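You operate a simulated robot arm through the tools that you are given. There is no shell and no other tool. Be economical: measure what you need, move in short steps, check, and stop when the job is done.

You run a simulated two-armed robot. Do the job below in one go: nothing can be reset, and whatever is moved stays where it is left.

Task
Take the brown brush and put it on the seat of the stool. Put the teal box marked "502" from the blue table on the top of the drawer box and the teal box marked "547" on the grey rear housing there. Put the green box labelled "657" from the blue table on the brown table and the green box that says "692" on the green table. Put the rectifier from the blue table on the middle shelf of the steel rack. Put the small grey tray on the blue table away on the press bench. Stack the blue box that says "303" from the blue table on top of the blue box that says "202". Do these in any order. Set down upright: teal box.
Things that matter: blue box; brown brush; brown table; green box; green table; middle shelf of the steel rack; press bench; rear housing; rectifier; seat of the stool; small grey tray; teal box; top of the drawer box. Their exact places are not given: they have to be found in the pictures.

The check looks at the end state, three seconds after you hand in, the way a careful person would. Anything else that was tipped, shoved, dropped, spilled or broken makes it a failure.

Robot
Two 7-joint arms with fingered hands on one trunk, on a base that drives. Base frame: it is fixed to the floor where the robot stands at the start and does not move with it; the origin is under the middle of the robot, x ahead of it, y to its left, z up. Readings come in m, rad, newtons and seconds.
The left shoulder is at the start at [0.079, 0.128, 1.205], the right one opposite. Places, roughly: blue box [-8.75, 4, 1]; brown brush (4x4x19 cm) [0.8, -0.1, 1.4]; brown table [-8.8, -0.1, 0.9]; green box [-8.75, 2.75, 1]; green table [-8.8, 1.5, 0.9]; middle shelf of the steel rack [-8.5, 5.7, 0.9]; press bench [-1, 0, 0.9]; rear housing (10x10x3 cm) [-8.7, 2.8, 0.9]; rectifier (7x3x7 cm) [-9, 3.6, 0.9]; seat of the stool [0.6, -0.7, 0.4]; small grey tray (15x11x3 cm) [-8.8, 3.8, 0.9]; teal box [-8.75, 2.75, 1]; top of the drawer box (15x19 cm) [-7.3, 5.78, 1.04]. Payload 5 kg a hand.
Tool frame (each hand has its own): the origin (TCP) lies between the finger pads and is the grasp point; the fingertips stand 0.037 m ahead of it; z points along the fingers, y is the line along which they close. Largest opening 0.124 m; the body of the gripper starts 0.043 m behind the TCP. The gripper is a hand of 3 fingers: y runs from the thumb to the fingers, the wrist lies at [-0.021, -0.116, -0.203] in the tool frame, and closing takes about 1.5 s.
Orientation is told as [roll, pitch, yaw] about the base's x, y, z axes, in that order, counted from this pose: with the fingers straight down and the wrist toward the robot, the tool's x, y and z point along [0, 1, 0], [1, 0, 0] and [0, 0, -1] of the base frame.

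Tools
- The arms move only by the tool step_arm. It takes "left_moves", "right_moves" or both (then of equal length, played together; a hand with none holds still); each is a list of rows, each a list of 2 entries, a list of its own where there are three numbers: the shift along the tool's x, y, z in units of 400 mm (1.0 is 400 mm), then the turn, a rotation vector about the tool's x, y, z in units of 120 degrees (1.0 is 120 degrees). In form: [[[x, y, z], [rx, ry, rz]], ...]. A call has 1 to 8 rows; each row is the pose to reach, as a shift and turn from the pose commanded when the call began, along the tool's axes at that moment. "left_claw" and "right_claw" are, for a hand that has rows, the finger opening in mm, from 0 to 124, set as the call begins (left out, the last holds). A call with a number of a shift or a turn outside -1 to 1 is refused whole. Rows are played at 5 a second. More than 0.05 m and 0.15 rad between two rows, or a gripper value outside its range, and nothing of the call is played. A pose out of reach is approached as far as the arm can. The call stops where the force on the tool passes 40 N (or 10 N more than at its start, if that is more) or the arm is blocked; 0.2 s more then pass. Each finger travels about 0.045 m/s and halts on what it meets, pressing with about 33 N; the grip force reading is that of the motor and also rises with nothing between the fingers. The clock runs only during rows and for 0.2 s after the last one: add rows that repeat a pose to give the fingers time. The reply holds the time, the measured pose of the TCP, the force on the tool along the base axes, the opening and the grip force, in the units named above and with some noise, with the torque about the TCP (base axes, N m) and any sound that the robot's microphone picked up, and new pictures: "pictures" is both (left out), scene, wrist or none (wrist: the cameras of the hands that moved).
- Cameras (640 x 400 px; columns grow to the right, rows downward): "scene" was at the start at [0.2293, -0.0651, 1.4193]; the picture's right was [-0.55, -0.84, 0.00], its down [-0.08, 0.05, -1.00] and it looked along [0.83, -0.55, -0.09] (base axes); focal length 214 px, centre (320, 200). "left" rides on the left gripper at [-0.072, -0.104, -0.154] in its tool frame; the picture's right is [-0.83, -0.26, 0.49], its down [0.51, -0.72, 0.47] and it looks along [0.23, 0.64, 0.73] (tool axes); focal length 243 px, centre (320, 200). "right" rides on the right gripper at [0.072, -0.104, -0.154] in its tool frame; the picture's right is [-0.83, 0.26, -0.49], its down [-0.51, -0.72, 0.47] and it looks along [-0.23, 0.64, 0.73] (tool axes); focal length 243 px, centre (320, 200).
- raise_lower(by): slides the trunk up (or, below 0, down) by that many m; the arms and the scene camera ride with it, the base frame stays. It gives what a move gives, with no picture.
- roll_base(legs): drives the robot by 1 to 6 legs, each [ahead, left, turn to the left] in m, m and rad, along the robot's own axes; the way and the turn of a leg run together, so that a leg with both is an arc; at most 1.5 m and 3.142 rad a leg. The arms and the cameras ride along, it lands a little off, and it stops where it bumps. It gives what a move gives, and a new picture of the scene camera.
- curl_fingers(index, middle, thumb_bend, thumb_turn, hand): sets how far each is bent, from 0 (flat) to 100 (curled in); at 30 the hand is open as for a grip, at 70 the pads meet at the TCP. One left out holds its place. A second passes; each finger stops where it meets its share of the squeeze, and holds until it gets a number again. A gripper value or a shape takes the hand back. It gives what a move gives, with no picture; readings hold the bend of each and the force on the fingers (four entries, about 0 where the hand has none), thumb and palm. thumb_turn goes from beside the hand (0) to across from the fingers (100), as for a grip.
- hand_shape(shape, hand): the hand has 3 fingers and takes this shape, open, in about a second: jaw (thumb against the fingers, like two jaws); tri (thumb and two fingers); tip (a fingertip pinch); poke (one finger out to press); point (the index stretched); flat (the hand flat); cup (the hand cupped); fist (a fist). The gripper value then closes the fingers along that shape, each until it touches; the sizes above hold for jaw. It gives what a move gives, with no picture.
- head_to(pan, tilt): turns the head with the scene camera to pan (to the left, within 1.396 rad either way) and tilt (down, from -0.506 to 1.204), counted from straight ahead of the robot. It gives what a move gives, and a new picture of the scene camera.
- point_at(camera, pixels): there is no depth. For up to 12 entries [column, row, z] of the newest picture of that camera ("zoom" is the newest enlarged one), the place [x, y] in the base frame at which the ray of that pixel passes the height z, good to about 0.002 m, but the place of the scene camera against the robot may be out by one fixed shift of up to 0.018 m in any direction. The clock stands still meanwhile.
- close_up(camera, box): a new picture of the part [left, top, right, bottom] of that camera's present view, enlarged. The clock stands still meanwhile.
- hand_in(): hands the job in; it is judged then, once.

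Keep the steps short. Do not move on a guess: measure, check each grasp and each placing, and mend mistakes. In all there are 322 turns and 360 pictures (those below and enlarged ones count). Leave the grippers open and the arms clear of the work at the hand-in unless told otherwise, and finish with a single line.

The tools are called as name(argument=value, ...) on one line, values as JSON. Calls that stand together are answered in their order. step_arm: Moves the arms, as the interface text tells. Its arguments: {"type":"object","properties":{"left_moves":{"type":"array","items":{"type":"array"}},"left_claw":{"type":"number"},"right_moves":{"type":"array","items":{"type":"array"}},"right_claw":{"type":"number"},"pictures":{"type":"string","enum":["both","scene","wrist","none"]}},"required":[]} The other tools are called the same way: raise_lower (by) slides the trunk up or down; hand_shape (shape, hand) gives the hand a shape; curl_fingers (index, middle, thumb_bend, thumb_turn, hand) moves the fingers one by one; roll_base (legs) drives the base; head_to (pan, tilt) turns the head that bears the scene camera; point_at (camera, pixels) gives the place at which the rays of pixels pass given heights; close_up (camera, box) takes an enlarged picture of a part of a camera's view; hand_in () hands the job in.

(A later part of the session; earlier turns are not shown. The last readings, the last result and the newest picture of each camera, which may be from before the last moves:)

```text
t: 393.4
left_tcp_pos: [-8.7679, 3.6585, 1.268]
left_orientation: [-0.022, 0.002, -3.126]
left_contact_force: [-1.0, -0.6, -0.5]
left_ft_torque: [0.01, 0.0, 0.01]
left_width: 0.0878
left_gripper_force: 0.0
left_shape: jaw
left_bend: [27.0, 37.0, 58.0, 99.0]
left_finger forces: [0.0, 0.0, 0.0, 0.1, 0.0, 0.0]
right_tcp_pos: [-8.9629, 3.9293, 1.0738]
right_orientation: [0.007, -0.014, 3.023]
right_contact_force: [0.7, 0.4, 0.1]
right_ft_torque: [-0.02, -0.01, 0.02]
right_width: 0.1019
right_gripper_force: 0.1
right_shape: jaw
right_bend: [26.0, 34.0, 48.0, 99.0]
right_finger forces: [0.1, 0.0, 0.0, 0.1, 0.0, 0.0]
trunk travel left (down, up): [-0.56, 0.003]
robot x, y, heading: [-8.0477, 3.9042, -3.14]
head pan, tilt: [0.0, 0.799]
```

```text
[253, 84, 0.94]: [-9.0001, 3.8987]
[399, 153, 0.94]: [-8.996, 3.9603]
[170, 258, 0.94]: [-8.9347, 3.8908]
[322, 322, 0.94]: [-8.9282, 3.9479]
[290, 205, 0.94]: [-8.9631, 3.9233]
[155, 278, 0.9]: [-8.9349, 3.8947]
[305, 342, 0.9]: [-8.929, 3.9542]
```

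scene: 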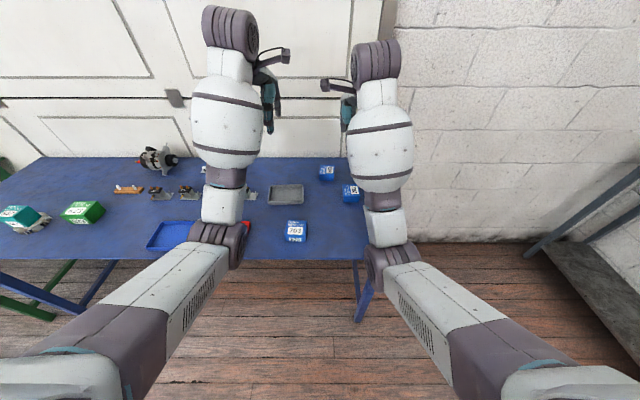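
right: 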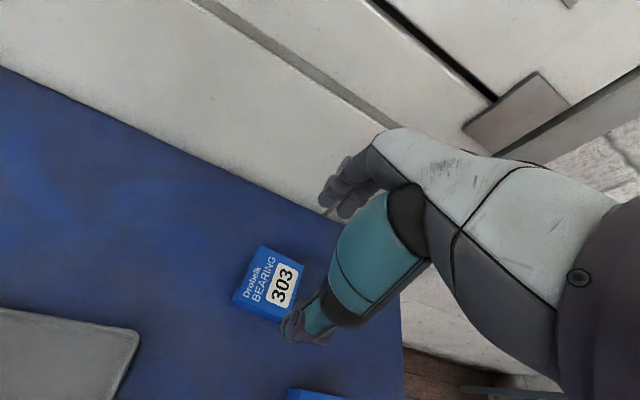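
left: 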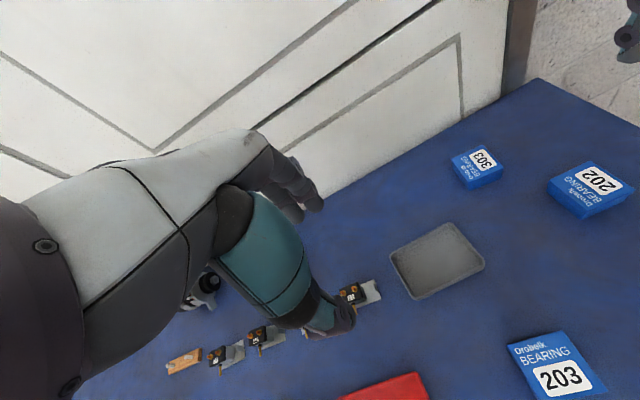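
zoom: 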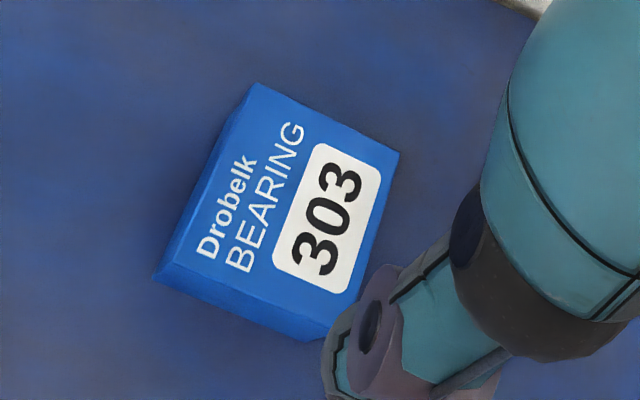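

Aligned. Descending to z 0.943 and closing.

step_arm(right_moves=[[[0.01, 0, 0.1], [0, 0, 0]], [[0.01, 0, 0.2], [0, 0, 0]], [[0.01, 0, 0.3], [0, 0, 0]], [[0.01, 0, 0.325], [0, 0, 0]]], pictures="wrist")

step_arm(right_moves=[[[0, 0, 0], [0, 0, 0]], [[0, 0, 0], [0, 0, 0]], [[0, 0, 0], [0, 0, 0]], [[0, 0, 0], [0, 0, 0]], [[0, 0, 0], [0, 0, 0]], [[0, 0, 0], [0, 0, 0]]], right_claw=30, pictures="wrist")

```text
t: 394.4
left_tcp_pos: [-8.7676, 3.6582, 1.2691]
left_orientation: [-0.023, -0.002, -3.127]
left_contact_force: [-0.5, 0.0, -0.4]
left_ft_torque: [-0.02, -0.04, 0.0]
left_width: 0.0877
left_gripper_force: 0.0
left_shape: jaw
left_bend: [27.0, 37.0, 58.0, 99.0]
left_finger forces: [0.0, 0.0, 0.0, 0.0, 0.0, 0.0]
right_tcp_pos: [-8.9626, 3.9252, 0.9463]
right_orientation: [0.005, -0.013, 3.026]
right_contact_force: [-0.9, -0.7, -0.8]
right_ft_torque: [0.02, -0.01, 0.0]
right_width: 0.1018
right_gripper_force: 0.1
right_shape: jaw
right_bend: [26.0, 34.0, 48.0, 99.0]
right_finger forces: [0.1, 0.0, 0.1, 0.1, 0.0, 0.0]
trunk travel left (down, up): [-0.56, 0.003]
robot x, y, heading: [-8.0492, 3.8996, -3.14]
head pan, tilt: [0.0, 0.799]
```

right: 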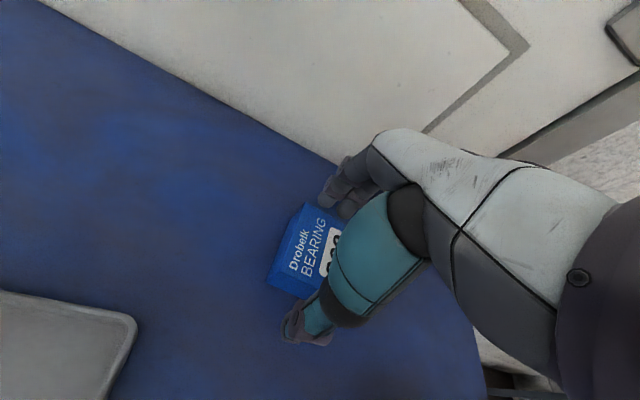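

```text
t: 395.9
left_tcp_pos: [-8.7674, 3.6579, 1.267]
left_orientation: [-0.023, 0.002, -3.126]
left_contact_force: [-0.4, -0.9, -0.2]
left_ft_torque: [-0.01, 0.0, -0.01]
left_width: 0.0878
left_gripper_force: 0.0
left_shape: jaw
left_bend: [27.0, 37.0, 58.0, 99.0]
left_finger forces: [0.0, 0.0, 0.1, 0.1, 0.1, 0.0]
right_tcp_pos: [-8.963, 3.9251, 0.9459]
right_orientation: [0.005, -0.014, 3.026]
right_contact_force: [0.8, -0.2, 0.6]
right_ft_torque: [-0.02, -0.04, -0.03]
right_width: 0.0684
right_gripper_force: 33.0
right_shape: jaw
right_bend: [74.0, 43.0, 67.0, 100.0]
right_finger forces: [19.5, 10.3, 0.0, 0.0, 29.9, 0.0]
trunk travel left (down, up): [-0.56, 0.003]
robot x, y, heading: [-8.051, 3.9025, -3.143]
head pan, tilt: [0.0, 0.799]
```

right: 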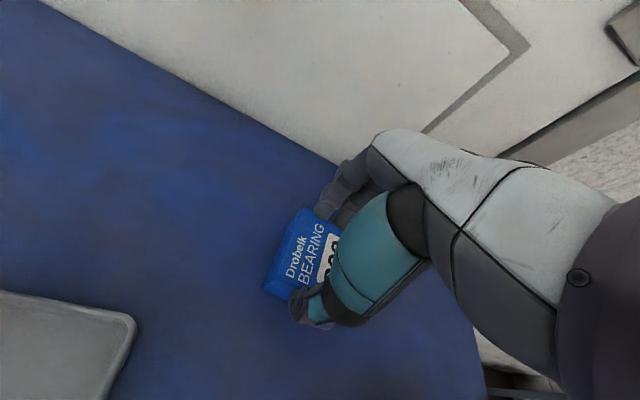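

303 is gripped. I'll lift and move above 202, turning back square.

step_arm(right_moves=[[[0, 0, -0.1], [0, 0, 0]], [[0, 0, -0.2], [0, 0, 0]], [[0, 0, -0.3], [0, 0, 0]], [[-0.07, -0.08, -0.3], [0, 0, -0.02]], [[-0.14, -0.16, -0.3], [0, 0, -0.04]], [[-0.21, -0.24, -0.3], [0, 0, -0.057]], [[-0.2855, -0.314, -0.3], [0, 0, -0.057]]], pictures="both")

close_up(camera="right", box=[220, 170, 380, 330])

close_up(camera="left", box=[480, 60, 640, 240])

```text
t: 397.4
left_tcp_pos: [-8.766, 3.6595, 1.2683]
left_orientation: [-0.02, 0.001, -3.125]
left_contact_force: [0.3, 0.2, -0.9]
left_ft_torque: [-0.04, 0.01, 0.03]
left_width: 0.0877
left_gripper_force: 0.0
left_shape: jaw
left_bend: [27.0, 37.0, 58.0, 99.0]
left_finger forces: [0.0, 0.0, 0.0, 0.0, 0.0, 0.0]
right_tcp_pos: [-8.8224, 4.0258, 1.0659]
right_orientation: [0.004, -0.017, -3.138]
right_contact_force: [0.3, -0.1, -1.4]
right_ft_torque: [-0.03, 0.02, -0.03]
right_width: 0.0684
right_gripper_force: 33.3
right_shape: jaw
right_bend: [74.0, 43.0, 67.0, 100.0]
right_finger forces: [19.5, 10.5, 0.0, 0.0, 30.1, 0.0]
trunk travel left (down, up): [-0.56, 0.003]
robot x, y, heading: [-8.0446, 3.9014, -3.139]
head pan, tilt: [0.0, 0.799]
```

scene: 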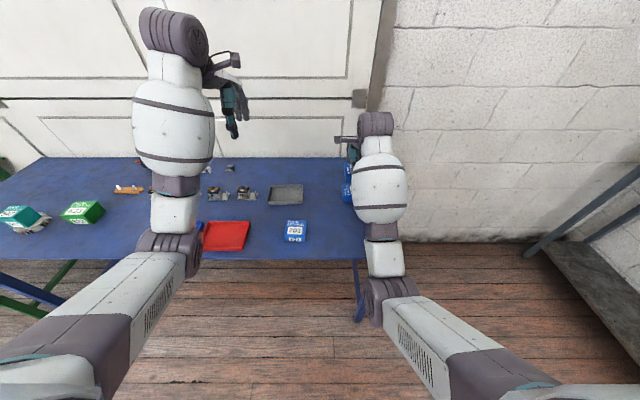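
right: 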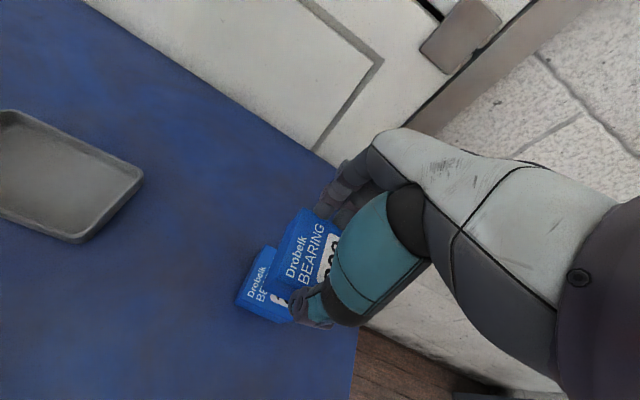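

```text
2.50 times, centred on (300, 250) of right
```

zoom: 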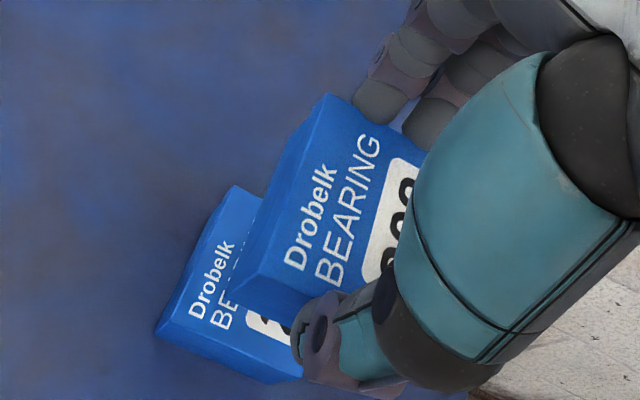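

```text
2.22 times, centred on (560, 150) of left
```

zoom: 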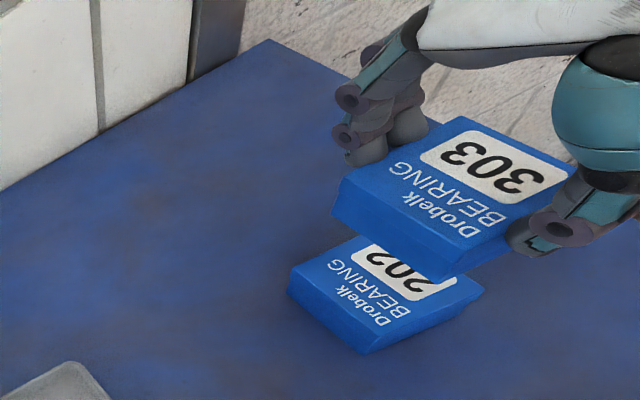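

point_at(camera="right", pixels=[[265.2, 244, 0.94], [239, 296, 0.94], [236, 301, 0.9], [292, 323, 0.9]])

point_at(camera="zoom", pixels=[[288, 275, 0.94], [372, 338, 0.94], [483, 292, 0.94], [366, 353, 0.9]])

```text
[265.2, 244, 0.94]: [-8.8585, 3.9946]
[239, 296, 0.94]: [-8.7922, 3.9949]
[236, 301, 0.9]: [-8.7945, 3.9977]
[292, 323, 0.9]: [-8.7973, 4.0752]
```

```text
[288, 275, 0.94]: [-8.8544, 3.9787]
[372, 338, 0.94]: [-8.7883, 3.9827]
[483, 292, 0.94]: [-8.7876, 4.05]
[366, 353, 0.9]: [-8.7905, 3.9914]
```

The two line up within 3 mm. Lowering to about 0.99, then feeling for contact.

step_arm(right_moves=[[[-0.003, 0.006, 0.08], [0, 0, 0]], [[-0.003, 0.006, 0.15], [0, 0, 0]], [[-0.003, 0.006, 0.175], [0, 0, 0]], [[-0.003, 0.006, 0.185], [0, 0, 0]]], pictures="wrist")

close_up(camera="left", box=[480, 60, 640, 240])

```text
t: 398.4
left_tcp_pos: [-8.768, 3.6594, 1.266]
left_orientation: [-0.023, 0.001, -3.126]
left_contact_force: [0.5, 0.3, -0.1]
left_ft_torque: [-0.01, 0.02, 0.01]
left_width: 0.088
left_gripper_force: 0.0
left_shape: jaw
left_bend: [27.0, 37.0, 58.0, 99.0]
left_finger forces: [0.0, 0.0, 0.0, 0.1, 0.1, 0.0]
right_tcp_pos: [-8.8265, 4.0261, 0.9908]
right_orientation: [0.004, -0.013, -3.141]
right_contact_force: [0.2, 0.7, -2.2]
right_ft_torque: [0.0, 0.0, 0.02]
right_width: 0.0684
right_gripper_force: 33.2
right_shape: jaw
right_bend: [74.0, 43.0, 67.0, 100.0]
right_finger forces: [19.6, 10.4, 0.0, 0.0, 29.9, 0.0]
trunk travel left (down, up): [-0.56, 0.003]
robot x, y, heading: [-8.0487, 3.9014, -3.138]
head pan, tilt: [0.0, 0.799]
```

right: 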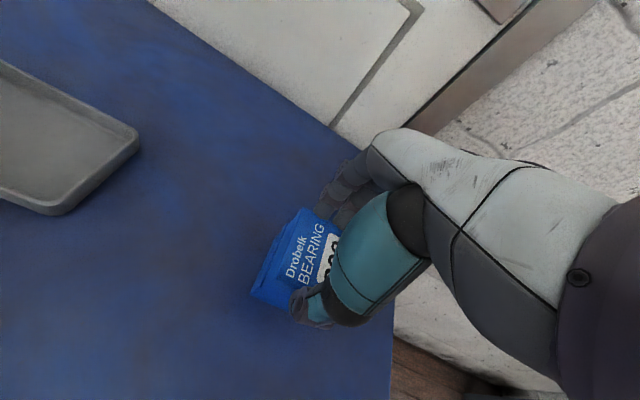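

```text
2.22 times, centred on (560, 150) of left
```

zoom: 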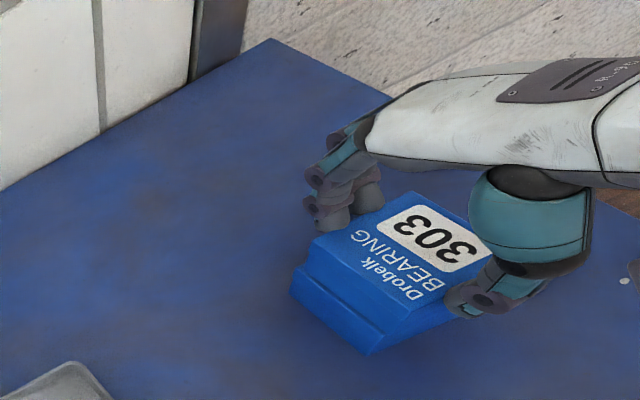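

Well aligned. Small steps to contact.

step_arm(right_moves=[[[0.006, 0, 0.006], [0, 0, 0]], [[0.006, 0, 0.012], [0, 0, 0]]], pictures="none")

step_arm(right_moves=[[[0, 0, 0.005], [0, 0, 0]]], pictures="none")

```text
t: 399.1
left_tcp_pos: [-8.767, 3.658, 1.2684]
left_orientation: [-0.022, -0.001, -3.125]
left_contact_force: [-0.5, 0.3, 0.3]
left_ft_torque: [-0.03, -0.01, -0.01]
left_width: 0.0878
left_gripper_force: 0.0
left_shape: jaw
left_bend: [27.0, 37.0, 58.0, 99.0]
left_finger forces: [0.0, 0.0, 0.1, 0.0, 0.0, 0.1]
right_tcp_pos: [-8.8259, 4.0224, 0.9872]
right_orientation: [0.005, -0.016, -3.138]
right_contact_force: [0.4, 0.3, 0.1]
right_ft_torque: [-0.01, -0.04, 0.0]
right_width: 0.0685
right_gripper_force: 32.9
right_shape: jaw
right_bend: [74.0, 43.0, 67.0, 100.0]
right_finger forces: [19.7, 10.4, 0.1, 0.0, 30.1, 0.0]
trunk travel left (down, up): [-0.56, 0.003]
robot x, y, heading: [-8.046, 3.9023, -3.14]
head pan, tilt: [0.0, 0.799]
```

```text
t: 399.4
left_tcp_pos: [-8.7671, 3.6571, 1.27]
left_orientation: [-0.023, -0.004, -3.125]
left_contact_force: [0.3, 0.1, -0.5]
left_ft_torque: [0.0, -0.03, -0.03]
left_width: 0.0878
left_gripper_force: 0.1
left_shape: jaw
left_bend: [27.0, 37.0, 58.0, 99.0]
left_finger forces: [0.0, 0.1, 0.0, 0.0, 0.0, 0.0]
right_tcp_pos: [-8.8268, 4.0228, 0.9866]
right_orientation: [0.003, -0.019, -3.139]
right_contact_force: [-0.2, -0.7, 7.1]
right_ft_torque: [0.02, -0.09, -0.03]
right_width: 0.0687
right_gripper_force: 32.7
right_shape: jaw
right_bend: [74.0, 43.0, 67.0, 100.0]
right_finger forces: [20.6, 11.4, 0.1, 0.0, 30.9, 0.0]
trunk travel left (down, up): [-0.56, 0.003]
robot x, y, heading: [-8.0465, 3.9043, -3.142]
head pan, tilt: [0.0, 0.799]
```

Resting with 7 N. Opening and rising.

step_arm(right_moves=[[[0, 0, -0.003], [0, 0, 0]], [[0, 0, -0.003], [0, 0, 0]], [[0, 0, -0.003], [0, 0, 0]], [[0, 0, -0.003], [0, 0, 0]], [[0, 0, -0.08], [0, 0, 0]], [[0, 0, -0.18], [0, 0, 0]], [[0, 0, -0.28], [0, 0, 0]], [[-0.05, 0, -0.38], [0, 0, 0]]], right_claw=90, pictures="wrist")

close_up(camera="right", box=[200, 200, 360, 340])

close_up(camera="left", box=[480, 60, 640, 240])

```text
t: 401.2
left_tcp_pos: [-8.7676, 3.6594, 1.2699]
left_orientation: [-0.021, -0.001, -3.125]
left_contact_force: [-0.1, -0.3, -0.5]
left_ft_torque: [-0.01, 0.03, 0.01]
left_width: 0.0877
left_gripper_force: 0.0
left_shape: jaw
left_bend: [27.0, 37.0, 58.0, 99.0]
left_finger forces: [0.1, 0.1, 0.1, 0.0, 0.0, 0.0]
right_tcp_pos: [-8.8238, 4.0442, 1.137]
right_orientation: [0.006, -0.016, -3.138]
right_contact_force: [-0.1, 1.1, -0.4]
right_ft_torque: [0.0, 0.03, 0.0]
right_width: 0.0895
right_gripper_force: 0.0
right_shape: jaw
right_bend: [27.0, 37.0, 57.0, 99.0]
right_finger forces: [0.0, 0.0, 0.0, 0.1, 0.0, 0.0]
trunk travel left (down, up): [-0.56, 0.003]
robot x, y, heading: [-8.0498, 3.9003, -3.135]
head pan, tilt: [0.0, 0.799]
```

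right: 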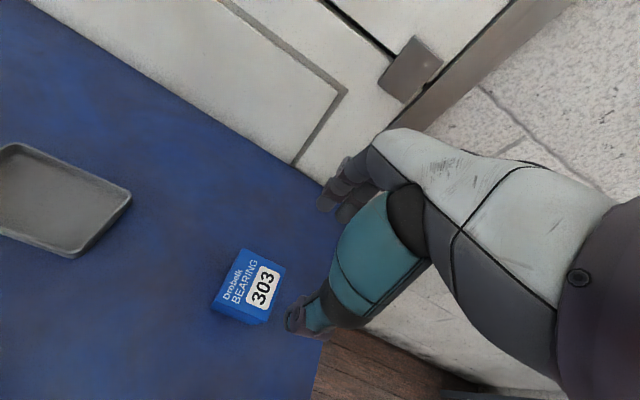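

```text
2.86 times, centred on (280, 270) of right
```

zoom: 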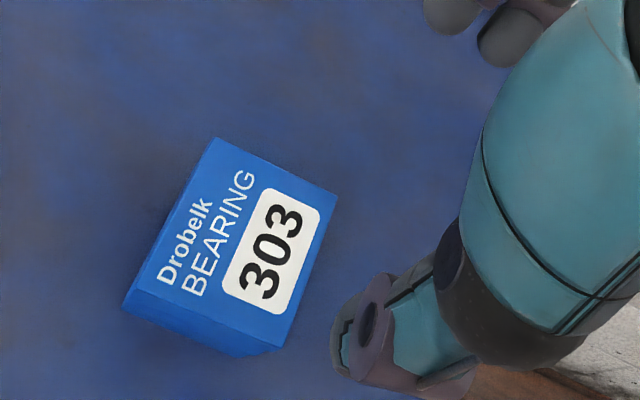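

```text
2.22 times, centred on (560, 150) of left
```

zoom: 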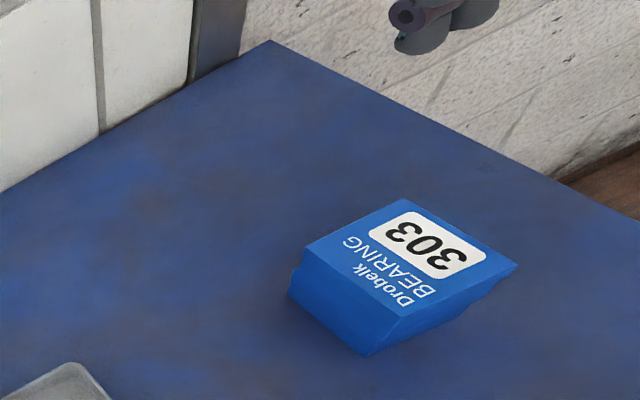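

303 sits squarely on 202. Next is the grey tray, so I'll measure its outline.

close_up(camera="left", box=[360, 190, 520, 320])

point_at(camera="right", pixels=[[20, 143, 0.93], [131, 193, 0.93], [84, 257, 0.93]])

point_at(camera="left", pixels=[[391, 256, 0.93], [449, 222, 0.93], [486, 264, 0.93], [414, 297, 0.93], [437, 262, 0.905]])

```text
3.08 times, centred on (440, 255) of left
```

zoom: 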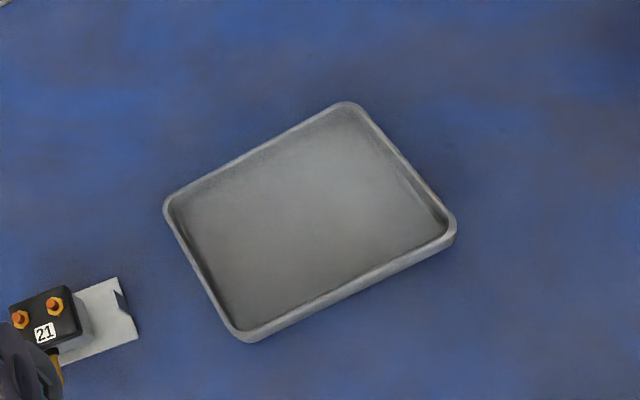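

```text
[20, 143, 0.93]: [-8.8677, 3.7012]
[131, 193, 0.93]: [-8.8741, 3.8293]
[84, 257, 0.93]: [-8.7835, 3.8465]
```

```text
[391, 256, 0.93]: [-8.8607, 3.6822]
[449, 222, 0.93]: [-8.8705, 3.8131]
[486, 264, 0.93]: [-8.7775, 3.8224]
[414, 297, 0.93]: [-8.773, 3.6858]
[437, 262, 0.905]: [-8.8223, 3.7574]
```

The tray's 11 cm side lies along x, so the left hand can span it with the full 124 mm opening. I'll go above it.

step_arm(left_moves=[[[-0.05, 0.027, 0.1], [0, -0.011, -0.0167]], [[-0.1, 0.055, 0.2], [0, -0.011, -0.0167]], [[-0.15, 0.08, 0.3], [0, -0.011, -0.0167]], [[-0.2, 0.11, 0.4], [0, -0.011, -0.0167]], [[-0.245, 0.136, 0.45], [0, -0.011, -0.0167]], [[-0.245, 0.136, 0.45], [0, -0.011, -0.0167]]], left_claw=124, right_moves=[[[-0.08, 0, -0.05], [0, 0, 0]], [[-0.16, 0, -0.1], [0, 0, 0]], [[-0.24, 0, -0.15], [0, 0, 0]], [[-0.3, 0, -0.2], [0, 0, 0]], [[-0.35, 0, -0.2], [0, 0, 0]], [[-0.35, 0, -0.2], [0, 0, 0]]], pictures="wrist")

close_up(camera="left", box=[280, 190, 500, 370])

```text
t: 402.6
left_tcp_pos: [-8.822, 3.7593, 1.0891]
left_orientation: [-0.046, 0.001, -3.092]
left_contact_force: [0.5, 0.1, -0.3]
left_ft_torque: [0.03, -0.04, 0.0]
left_width: 0.1236
left_gripper_force: 0.1
left_shape: jaw
left_bend: [30.0, 30.0, 30.0, 98.0]
left_finger forces: [0.0, 0.1, 0.0, 0.0, 0.1, 0.0]
right_tcp_pos: [-8.8237, 4.1819, 1.2135]
right_orientation: [0.003, -0.015, -3.138]
right_contact_force: [0.4, 0.2, -0.1]
right_ft_torque: [0.03, 0.02, 0.02]
right_width: 0.0896
right_gripper_force: 0.0
right_shape: jaw
right_bend: [27.0, 37.0, 57.0, 99.0]
right_finger forces: [0.0, 0.1, 0.0, 0.0, 0.1, 0.0]
trunk travel left (down, up): [-0.56, 0.003]
robot x, y, heading: [-8.047, 3.9011, -3.139]
head pan, tilt: [0.0, 0.799]
```

right: 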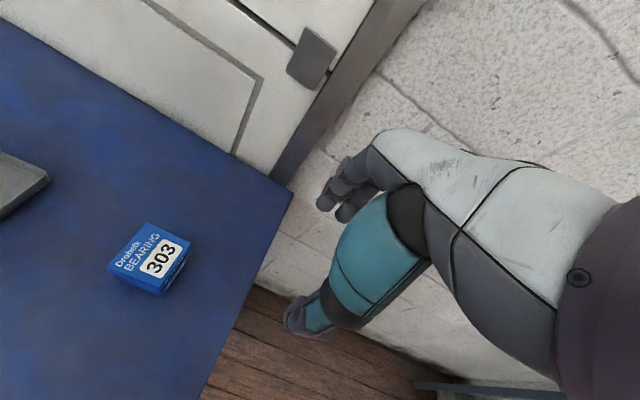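
left: 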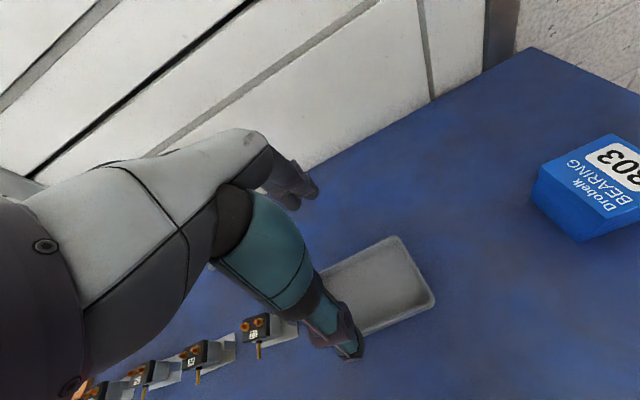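

```text
2.22 times, centred on (390, 280) of left
```

zoom: 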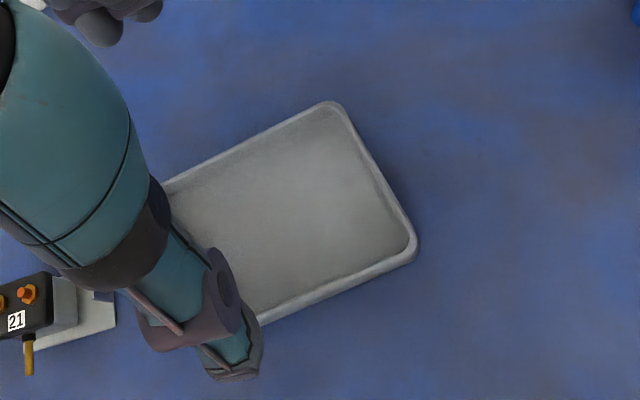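

That roll correction went the wrong way, so I'll reverse it and then re-measure the tray.

step_arm(left_moves=[[[0, 0, 0], [0, 0.022, 0]], [[0, 0, 0], [0, 0.022, 0]]], pictures="wrist")

close_up(camera="left", box=[280, 190, 500, 370])

```text
t: 403.2
left_tcp_pos: [-8.8229, 3.7603, 1.0909]
left_orientation: [-0.003, 0.002, -3.092]
left_contact_force: [-0.4, -0.4, 0.1]
left_ft_torque: [-0.02, 0.0, 0.02]
left_width: 0.1238
left_gripper_force: 0.2
left_shape: jaw
left_bend: [30.0, 30.0, 30.0, 98.0]
left_finger forces: [0.0, 0.0, 0.1, 0.0, 0.0, 0.0]
right_tcp_pos: [-8.8227, 4.1818, 1.2133]
right_orientation: [0.002, -0.015, -3.138]
right_contact_force: [0.9, -0.2, -0.3]
right_ft_torque: [-0.02, -0.01, 0.01]
right_width: 0.0898
right_gripper_force: 0.1
right_shape: jaw
right_bend: [27.0, 37.0, 57.0, 99.0]
right_finger forces: [0.0, 0.0, 0.0, 0.0, 0.0, 0.0]
trunk travel left (down, up): [-0.56, 0.003]
robot x, y, heading: [-8.0522, 3.9069, -3.138]
head pan, tilt: [0.0, 0.799]
```

left: 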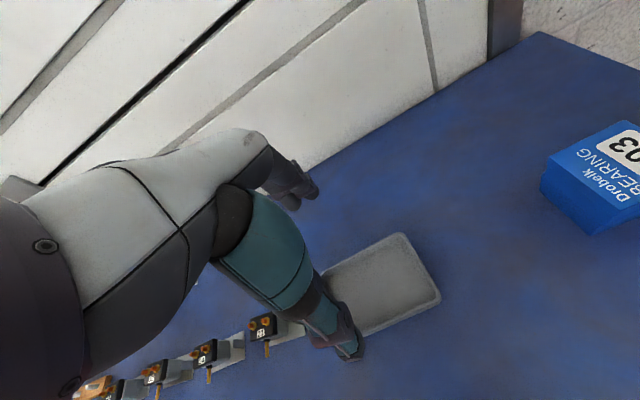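

```text
2.22 times, centred on (390, 280) of left
```

zoom: 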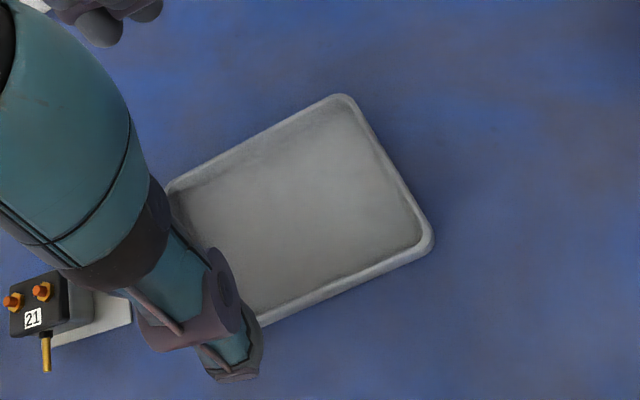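

point_at(camera="zoom", pixels=[[200, 166, 0.93], [320, 97, 0.93], [280, 316, 0.93], [410, 252, 0.93], [362, 112, 0.93], [433, 230, 0.93], [168, 185, 0.93], [280, 321, 0.9], [415, 260, 0.9]])

```text
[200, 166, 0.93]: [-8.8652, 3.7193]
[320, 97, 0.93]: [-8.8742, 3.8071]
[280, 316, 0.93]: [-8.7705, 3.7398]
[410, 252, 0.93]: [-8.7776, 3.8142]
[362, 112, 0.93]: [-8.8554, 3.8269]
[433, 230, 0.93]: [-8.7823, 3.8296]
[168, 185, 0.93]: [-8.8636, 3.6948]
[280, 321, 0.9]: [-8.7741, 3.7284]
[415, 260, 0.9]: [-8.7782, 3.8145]
```

The tray is about 10 × 15 cm, turned about 5.5°, centre (−8.8205, 3.757). I'll match the yaw and descend with the fingers fully open.

step_arm(left_moves=[[[0.008, -0.006, 0.1], [0, 0, -0.024]], [[0.008, -0.006, 0.2], [0, 0, -0.024]], [[0.008, -0.006, 0.3], [0, 0, -0.024]], [[0.008, -0.006, 0.335], [0, 0, -0.024]]], pictures="both")

close_up(camera="left", box=[240, 170, 440, 350])

close_up(camera="scene", box=[180, 140, 360, 260])

```text
t: 404.2
left_tcp_pos: [-8.8205, 3.7572, 0.956]
left_orientation: [0.001, 0.002, -3.041]
left_contact_force: [0.1, -0.6, 0.0]
left_ft_torque: [0.0, 0.02, -0.02]
left_width: 0.1238
left_gripper_force: 0.1
left_shape: jaw
left_bend: [30.0, 30.0, 30.0, 98.0]
left_finger forces: [0.1, 0.0, 0.1, 0.1, 0.1, 0.1]
right_tcp_pos: [-8.8231, 4.1832, 1.2138]
right_orientation: [0.004, -0.015, -3.139]
right_contact_force: [-0.3, 0.4, 0.6]
right_ft_torque: [-0.04, 0.03, 0.0]
right_width: 0.0898
right_gripper_force: 0.1
right_shape: jaw
right_bend: [27.0, 37.0, 57.0, 99.0]
right_finger forces: [0.0, 0.0, 0.0, 0.0, 0.0, 0.0]
trunk travel left (down, up): [-0.56, 0.003]
robot x, y, heading: [-8.0469, 3.8997, -3.141]
head pan, tilt: [0.0, 0.799]
```

scene: 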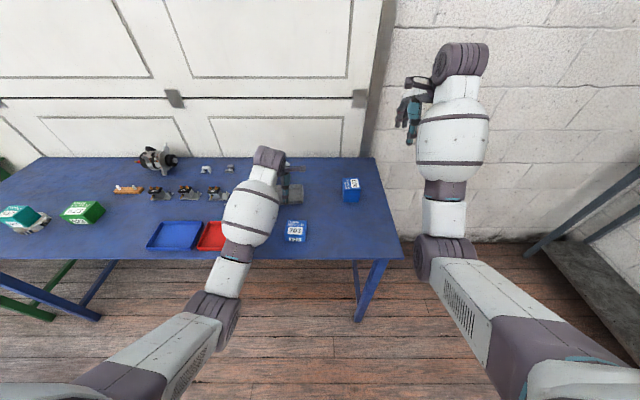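
left: 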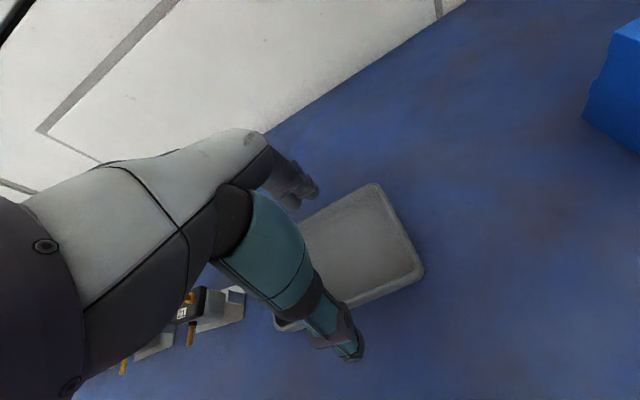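

```text
2.22 times, centred on (340, 260) of left
```

zoom: 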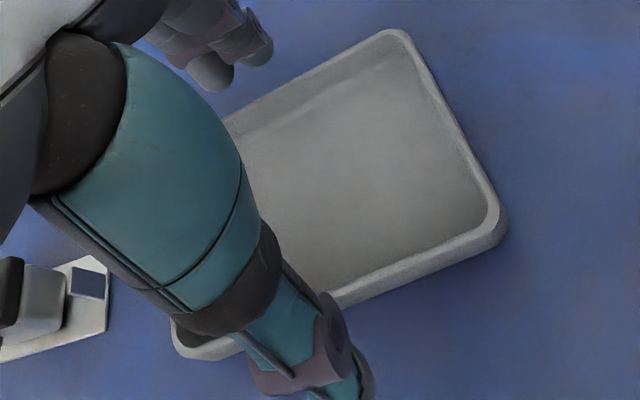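

```text
3.33 times, centred on (270, 200) of scene
```

zoom: 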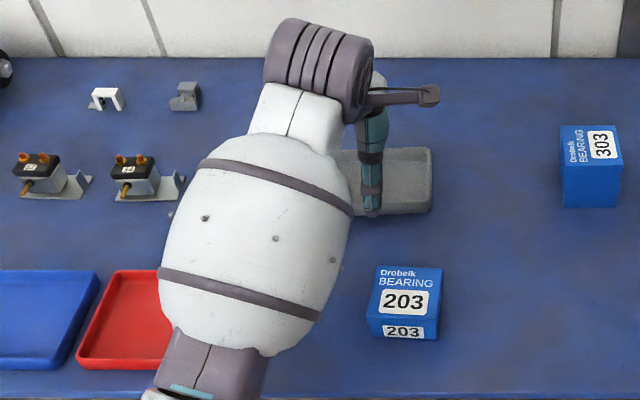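

Thumb and fingers straddle the tray, centred within 4 mm. I'll lower 12 mm and close.

step_arm(left_moves=[[[0, 0, 0.015], [0, 0, 0]], [[0, 0, 0.03], [0, 0, 0]]], pictures="none")

step_arm(left_moves=[[[0, 0, 0], [0, 0, 0]], [[0, 0, 0], [0, 0, 0]], [[0, 0, 0], [0, 0, 0]], [[0, 0, 0], [0, 0, 0]], [[0, 0, 0], [0, 0, 0]]], left_claw=75, pictures="wrist")

close_up(camera="left", box=[240, 170, 440, 350])

```text
t: 404.9
left_tcp_pos: [-8.8195, 3.7574, 0.9433]
left_orientation: [0.0, 0.002, -3.041]
left_contact_force: [0.2, -0.1, 0.2]
left_ft_torque: [-0.04, 0.0, 0.03]
left_width: 0.1238
left_gripper_force: 0.0
left_shape: jaw
left_bend: [30.0, 30.0, 30.0, 98.0]
left_finger forces: [0.0, 0.0, 0.0, 0.0, 0.0, 0.1]
right_tcp_pos: [-8.823, 4.1836, 1.2151]
right_orientation: [0.005, -0.015, -3.137]
right_contact_force: [-1.2, 0.8, 0.5]
right_ft_torque: [-0.01, -0.01, 0.01]
right_width: 0.0895
right_gripper_force: 0.1
right_shape: jaw
right_bend: [27.0, 37.0, 57.0, 99.0]
right_finger forces: [0.1, 0.0, 0.0, 0.0, 0.1, 0.0]
trunk travel left (down, up): [-0.56, 0.003]
robot x, y, heading: [-8.0471, 3.9013, -3.143]
head pan, tilt: [0.0, 0.799]
```

```text
t: 406.1
left_tcp_pos: [-8.8209, 3.7568, 0.9433]
left_orientation: [0.002, 0.001, -3.039]
left_contact_force: [1.2, -0.8, -0.4]
left_ft_torque: [0.03, 0.02, 0.03]
left_width: 0.0758
left_gripper_force: 0.2
left_shape: jaw
left_bend: [73.0, 41.0, 64.0, 100.0]
left_finger forces: [0.0, 0.0, 0.0, 0.1, 0.0, 0.1]
right_tcp_pos: [-8.8231, 4.1827, 1.2132]
right_orientation: [0.003, -0.016, -3.14]
right_contact_force: [-0.2, -0.1, 0.6]
right_ft_torque: [0.0, -0.02, -0.01]
right_width: 0.0898
right_gripper_force: 0.0
right_shape: jaw
right_bend: [27.0, 37.0, 57.0, 99.0]
right_finger forces: [0.0, 0.0, 0.0, 0.1, 0.0, 0.0]
trunk travel left (down, up): [-0.56, 0.003]
robot x, y, heading: [-8.0459, 3.9059, -3.144]
head pan, tilt: [0.0, 0.799]
```

left: 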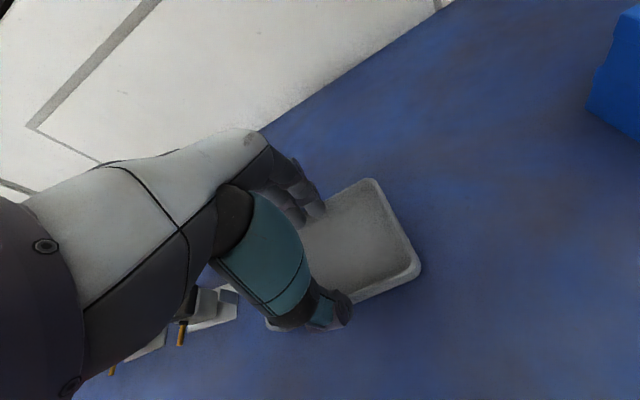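

```text
2.22 times, centred on (340, 260) of left
```

zoom: 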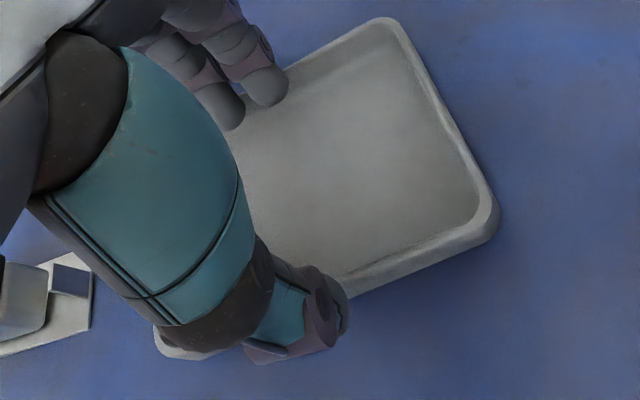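

The fingers closed over the rim without gripping: at wide opening their tips ride higher. I'll raise and change to pinching the front rim, thumb outside and fingers inside.

step_arm(left_moves=[[[0, 0, -0.05], [0, 0, 0]], [[0, 0, -0.1], [0, 0, 0]], [[0, 0, -0.15], [0, 0, 0]]], pictures="wrist")

close_up(camera="left", box=[260, 190, 460, 350])

```text
t: 406.9
left_tcp_pos: [-8.821, 3.7576, 1.0041]
left_orientation: [0.0, 0.002, -3.039]
left_contact_force: [0.7, 0.8, 0.4]
left_ft_torque: [-0.02, -0.01, -0.02]
left_width: 0.0756
left_gripper_force: 0.1
left_shape: jaw
left_bend: [73.0, 41.0, 64.0, 100.0]
left_finger forces: [0.0, 0.0, 0.0, 0.1, 0.0, 0.0]
right_tcp_pos: [-8.8242, 4.1817, 1.2145]
right_orientation: [0.004, -0.015, -3.139]
right_contact_force: [-0.4, 0.7, -0.3]
right_ft_torque: [-0.03, -0.01, 0.01]
right_width: 0.09
right_gripper_force: 0.0
right_shape: jaw
right_bend: [27.0, 37.0, 57.0, 99.0]
right_finger forces: [0.0, 0.1, 0.0, 0.0, 0.0, 0.0]
trunk travel left (down, up): [-0.56, 0.003]
robot x, y, heading: [-8.0481, 3.9033, -3.144]
head pan, tilt: [0.0, 0.799]
```

left: 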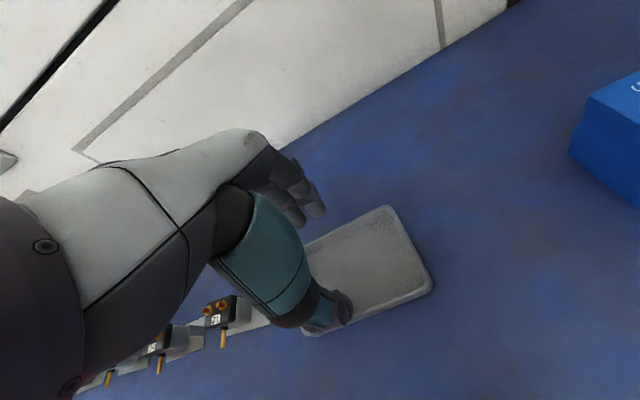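

```text
2.50 times, centred on (360, 270) of left
```

zoom: 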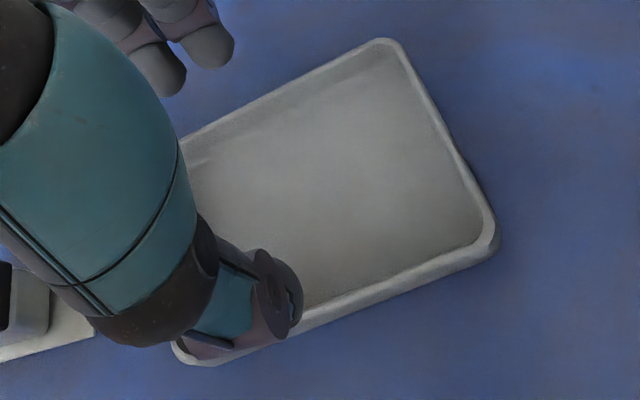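

point_at(camera="zoom", pixels=[[200, 135, 0.925], [360, 45, 0.925], [330, 310, 0.925], [470, 245, 0.925], [400, 50, 0.925], [494, 225, 0.925], [335, 325, 0.9], [485, 255, 0.9], [190, 360, 0.9]])

```text
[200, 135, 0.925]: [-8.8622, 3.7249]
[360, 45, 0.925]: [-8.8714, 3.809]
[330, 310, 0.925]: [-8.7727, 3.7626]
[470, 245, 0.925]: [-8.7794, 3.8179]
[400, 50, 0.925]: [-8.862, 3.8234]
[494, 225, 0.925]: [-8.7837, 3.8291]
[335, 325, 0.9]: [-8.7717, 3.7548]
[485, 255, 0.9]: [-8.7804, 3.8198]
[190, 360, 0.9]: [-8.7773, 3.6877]
```

The tray hasn't moved; its front rim is at x ≈ −8.774. I'll centre the hand on that rim with a 65 mm opening and lower.

step_arm(left_moves=[[[0.006, -0.056, 0], [0, 0, 0]], [[0.0115, -0.115, 0], [0, 0, 0]], [[0.0115, -0.115, 0.07], [0, 0, 0]], [[0.0115, -0.115, 0.12], [0, 0, 0]], [[0.0115, -0.115, 0.145], [0, 0, 0]]], left_claw=65, pictures="wrist")

close_up(camera="left", box=[240, 150, 440, 330])

close_up(camera="scene", box=[200, 140, 340, 260])

```text
t: 408.1
left_tcp_pos: [-8.774, 3.7578, 0.945]
left_orientation: [0.0, -0.001, -3.04]
left_contact_force: [0.4, -0.2, -0.8]
left_ft_torque: [0.01, 0.02, 0.02]
left_width: 0.0655
left_gripper_force: 0.1
left_shape: jaw
left_bend: [74.0, 44.0, 68.0, 100.0]
left_finger forces: [0.0, 0.0, 0.0, 0.0, 0.1, 0.0]
right_tcp_pos: [-8.8229, 4.1819, 1.215]
right_orientation: [0.003, -0.016, -3.141]
right_contact_force: [-0.8, 0.5, -0.4]
right_ft_torque: [-0.02, 0.01, 0.01]
right_width: 0.0898
right_gripper_force: 0.1
right_shape: jaw
right_bend: [27.0, 37.0, 57.0, 99.0]
right_finger forces: [0.1, 0.1, 0.0, 0.0, 0.0, 0.0]
trunk travel left (down, up): [-0.56, 0.003]
robot x, y, heading: [-8.0477, 3.8978, -3.141]
head pan, tilt: [0.0, 0.799]
```

left: 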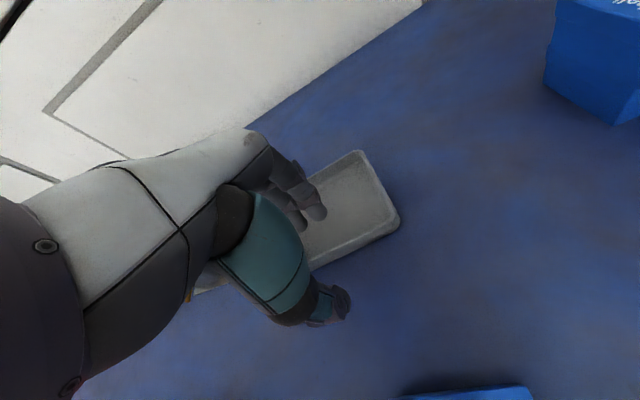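

```text
2.22 times, centred on (340, 240) of left
```

zoom: 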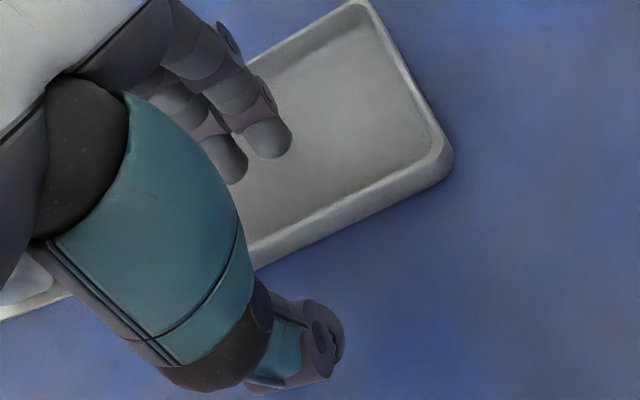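

```text
3.33 times, centred on (270, 200) of scene
```

zoom: 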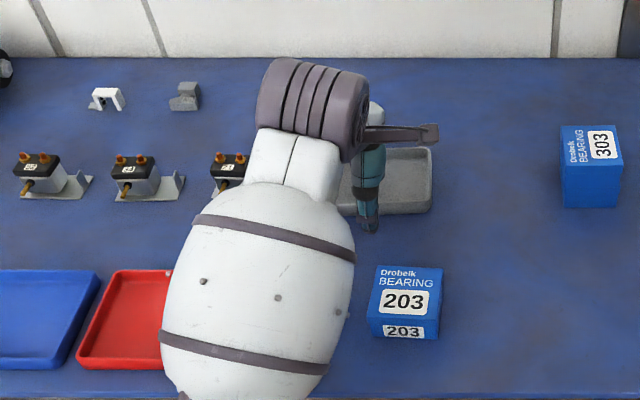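

Fingers inside, thumb outside the front rim. Closing.

step_arm(left_moves=[[[0, 0, 0], [0, 0, 0]], [[0, 0, 0], [0, 0, 0]], [[0, 0, 0], [0, 0, 0]], [[0, 0, 0], [0, 0, 0]], [[0, 0, 0], [0, 0, 0]], [[0, 0, 0], [0, 0, 0]]], left_claw=0, pictures="wrist")

close_up(camera="left", box=[240, 150, 440, 330])

```text
t: 409.4
left_tcp_pos: [-8.7753, 3.7575, 0.9457]
left_orientation: [0.0, 0.002, -3.04]
left_contact_force: [-1.2, 0.5, 0.2]
left_ft_torque: [-0.03, -0.02, -0.01]
left_width: 0.0
left_gripper_force: 33.6
left_shape: jaw
left_bend: [70.0, 70.0, 57.0, 100.0]
left_finger forces: [0.0, 0.0, 0.0, 0.1, 0.0, 0.1]
right_tcp_pos: [-8.8231, 4.1824, 1.2122]
right_orientation: [0.005, -0.016, -3.14]
right_contact_force: [1.1, -0.2, 0.6]
right_ft_torque: [0.0, 0.02, 0.0]
right_width: 0.0896
right_gripper_force: 0.0
right_shape: jaw
right_bend: [27.0, 37.0, 57.0, 99.0]
right_finger forces: [0.0, 0.0, 0.0, 0.0, 0.1, 0.0]
trunk travel left (down, up): [-0.56, 0.003]
robot x, y, heading: [-8.0472, 3.9013, -3.139]
head pan, tilt: [0.0, 0.799]
```

left: 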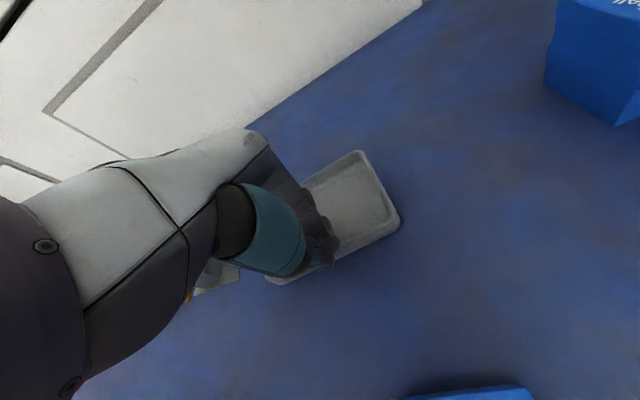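

```text
2.22 times, centred on (340, 240) of left
```

zoom: 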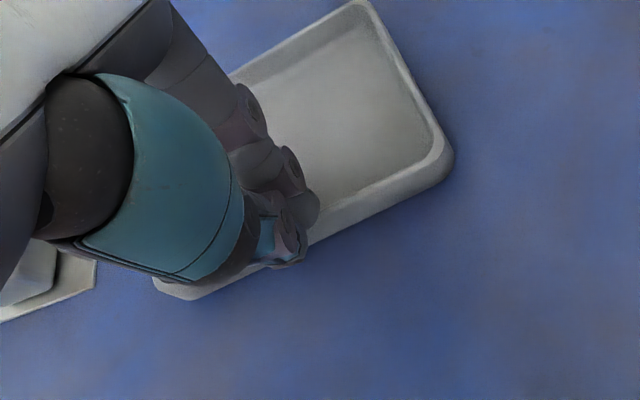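

The fingers closed above the rim, so I need to be lower. I'll raise, reopen, and come down until the tips touch something.

step_arm(left_moves=[[[0, 0, -0.08], [0, 0, 0]], [[0, 0, -0.1], [0, 0, 0]], [[0, 0, -0.1], [0, 0, 0]], [[0, 0, -0.1], [0, 0, 0]], [[0, 0, -0.1], [0, 0, 0]], [[0, 0, -0.05], [0, 0, 0]], [[0, 0, 0], [0, 0, 0]]], left_claw=60, pictures="none")

step_arm(left_moves=[[[0, 0, 0.01], [0, 0, 0]], [[0, 0, 0.02], [0, 0, 0]], [[0, 0, 0.03], [0, 0, 0]], [[0, 0, 0.04], [0, 0, 0]], [[0, 0, 0.05], [0, 0, 0]], [[0, 0, 0.06], [0, 0, 0]]], pictures="wrist")

close_up(camera="left", box=[240, 150, 440, 330])

```text
t: 411.1
left_tcp_pos: [-8.7749, 3.7572, 0.9444]
left_orientation: [-0.001, 0.004, -3.039]
left_contact_force: [0.3, 0.5, -0.7]
left_ft_torque: [0.02, 0.01, -0.04]
left_width: 0.0598
left_gripper_force: 0.0
left_shape: jaw
left_bend: [74.0, 46.0, 70.0, 100.0]
left_finger forces: [0.0, 0.0, 0.1, 0.0, 0.0, 0.0]
right_tcp_pos: [-8.8244, 4.1834, 1.2133]
right_orientation: [0.004, -0.015, -3.141]
right_contact_force: [0.1, -0.3, -0.6]
right_ft_torque: [0.01, -0.02, -0.05]
right_width: 0.0896
right_gripper_force: 0.0
right_shape: jaw
right_bend: [27.0, 37.0, 57.0, 99.0]
right_finger forces: [0.0, 0.0, 0.1, 0.0, 0.0, 0.0]
trunk travel left (down, up): [-0.56, 0.003]
robot x, y, heading: [-8.05, 3.9002, -3.145]
head pan, tilt: [0.0, 0.799]
```

```text
t: 412.4
left_tcp_pos: [-8.775, 3.7573, 0.9222]
left_orientation: [0.001, -0.001, -3.041]
left_contact_force: [-0.8, -0.3, 3.8]
left_ft_torque: [0.05, 0.19, 0.0]
left_width: 0.0596
left_gripper_force: 0.0
left_shape: jaw
left_bend: [74.0, 45.0, 70.0, 100.0]
left_finger forces: [3.2, 0.6, 0.1, 0.1, 0.0, 0.0]
right_tcp_pos: [-8.8225, 4.1834, 1.2163]
right_orientation: [0.003, -0.017, -3.14]
right_contact_force: [-1.3, 0.2, 0.0]
right_ft_torque: [0.02, 0.0, 0.0]
right_width: 0.0895
right_gripper_force: 0.2
right_shape: jaw
right_bend: [27.0, 37.0, 57.0, 99.0]
right_finger forces: [0.0, 0.0, 0.0, 0.1, 0.0, 0.0]
trunk travel left (down, up): [-0.56, 0.003]
robot x, y, heading: [-8.0445, 3.9016, -3.136]
head pan, tilt: [0.0, 0.799]
```

left: 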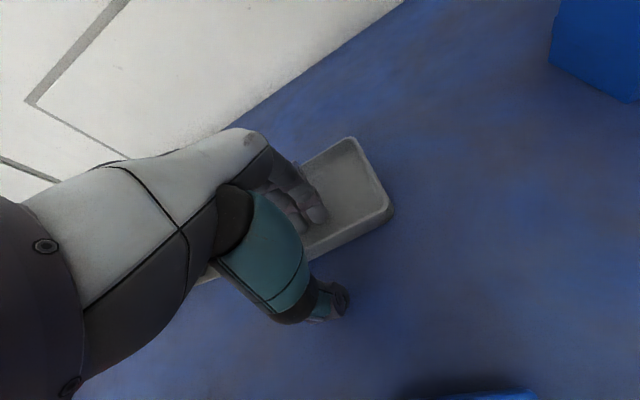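

```text
2.22 times, centred on (340, 240) of left
```

zoom: 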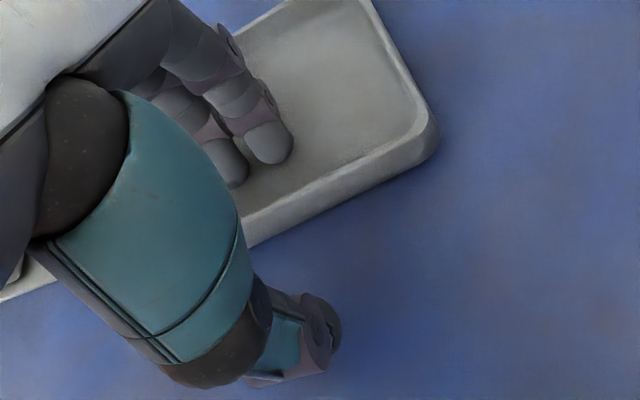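

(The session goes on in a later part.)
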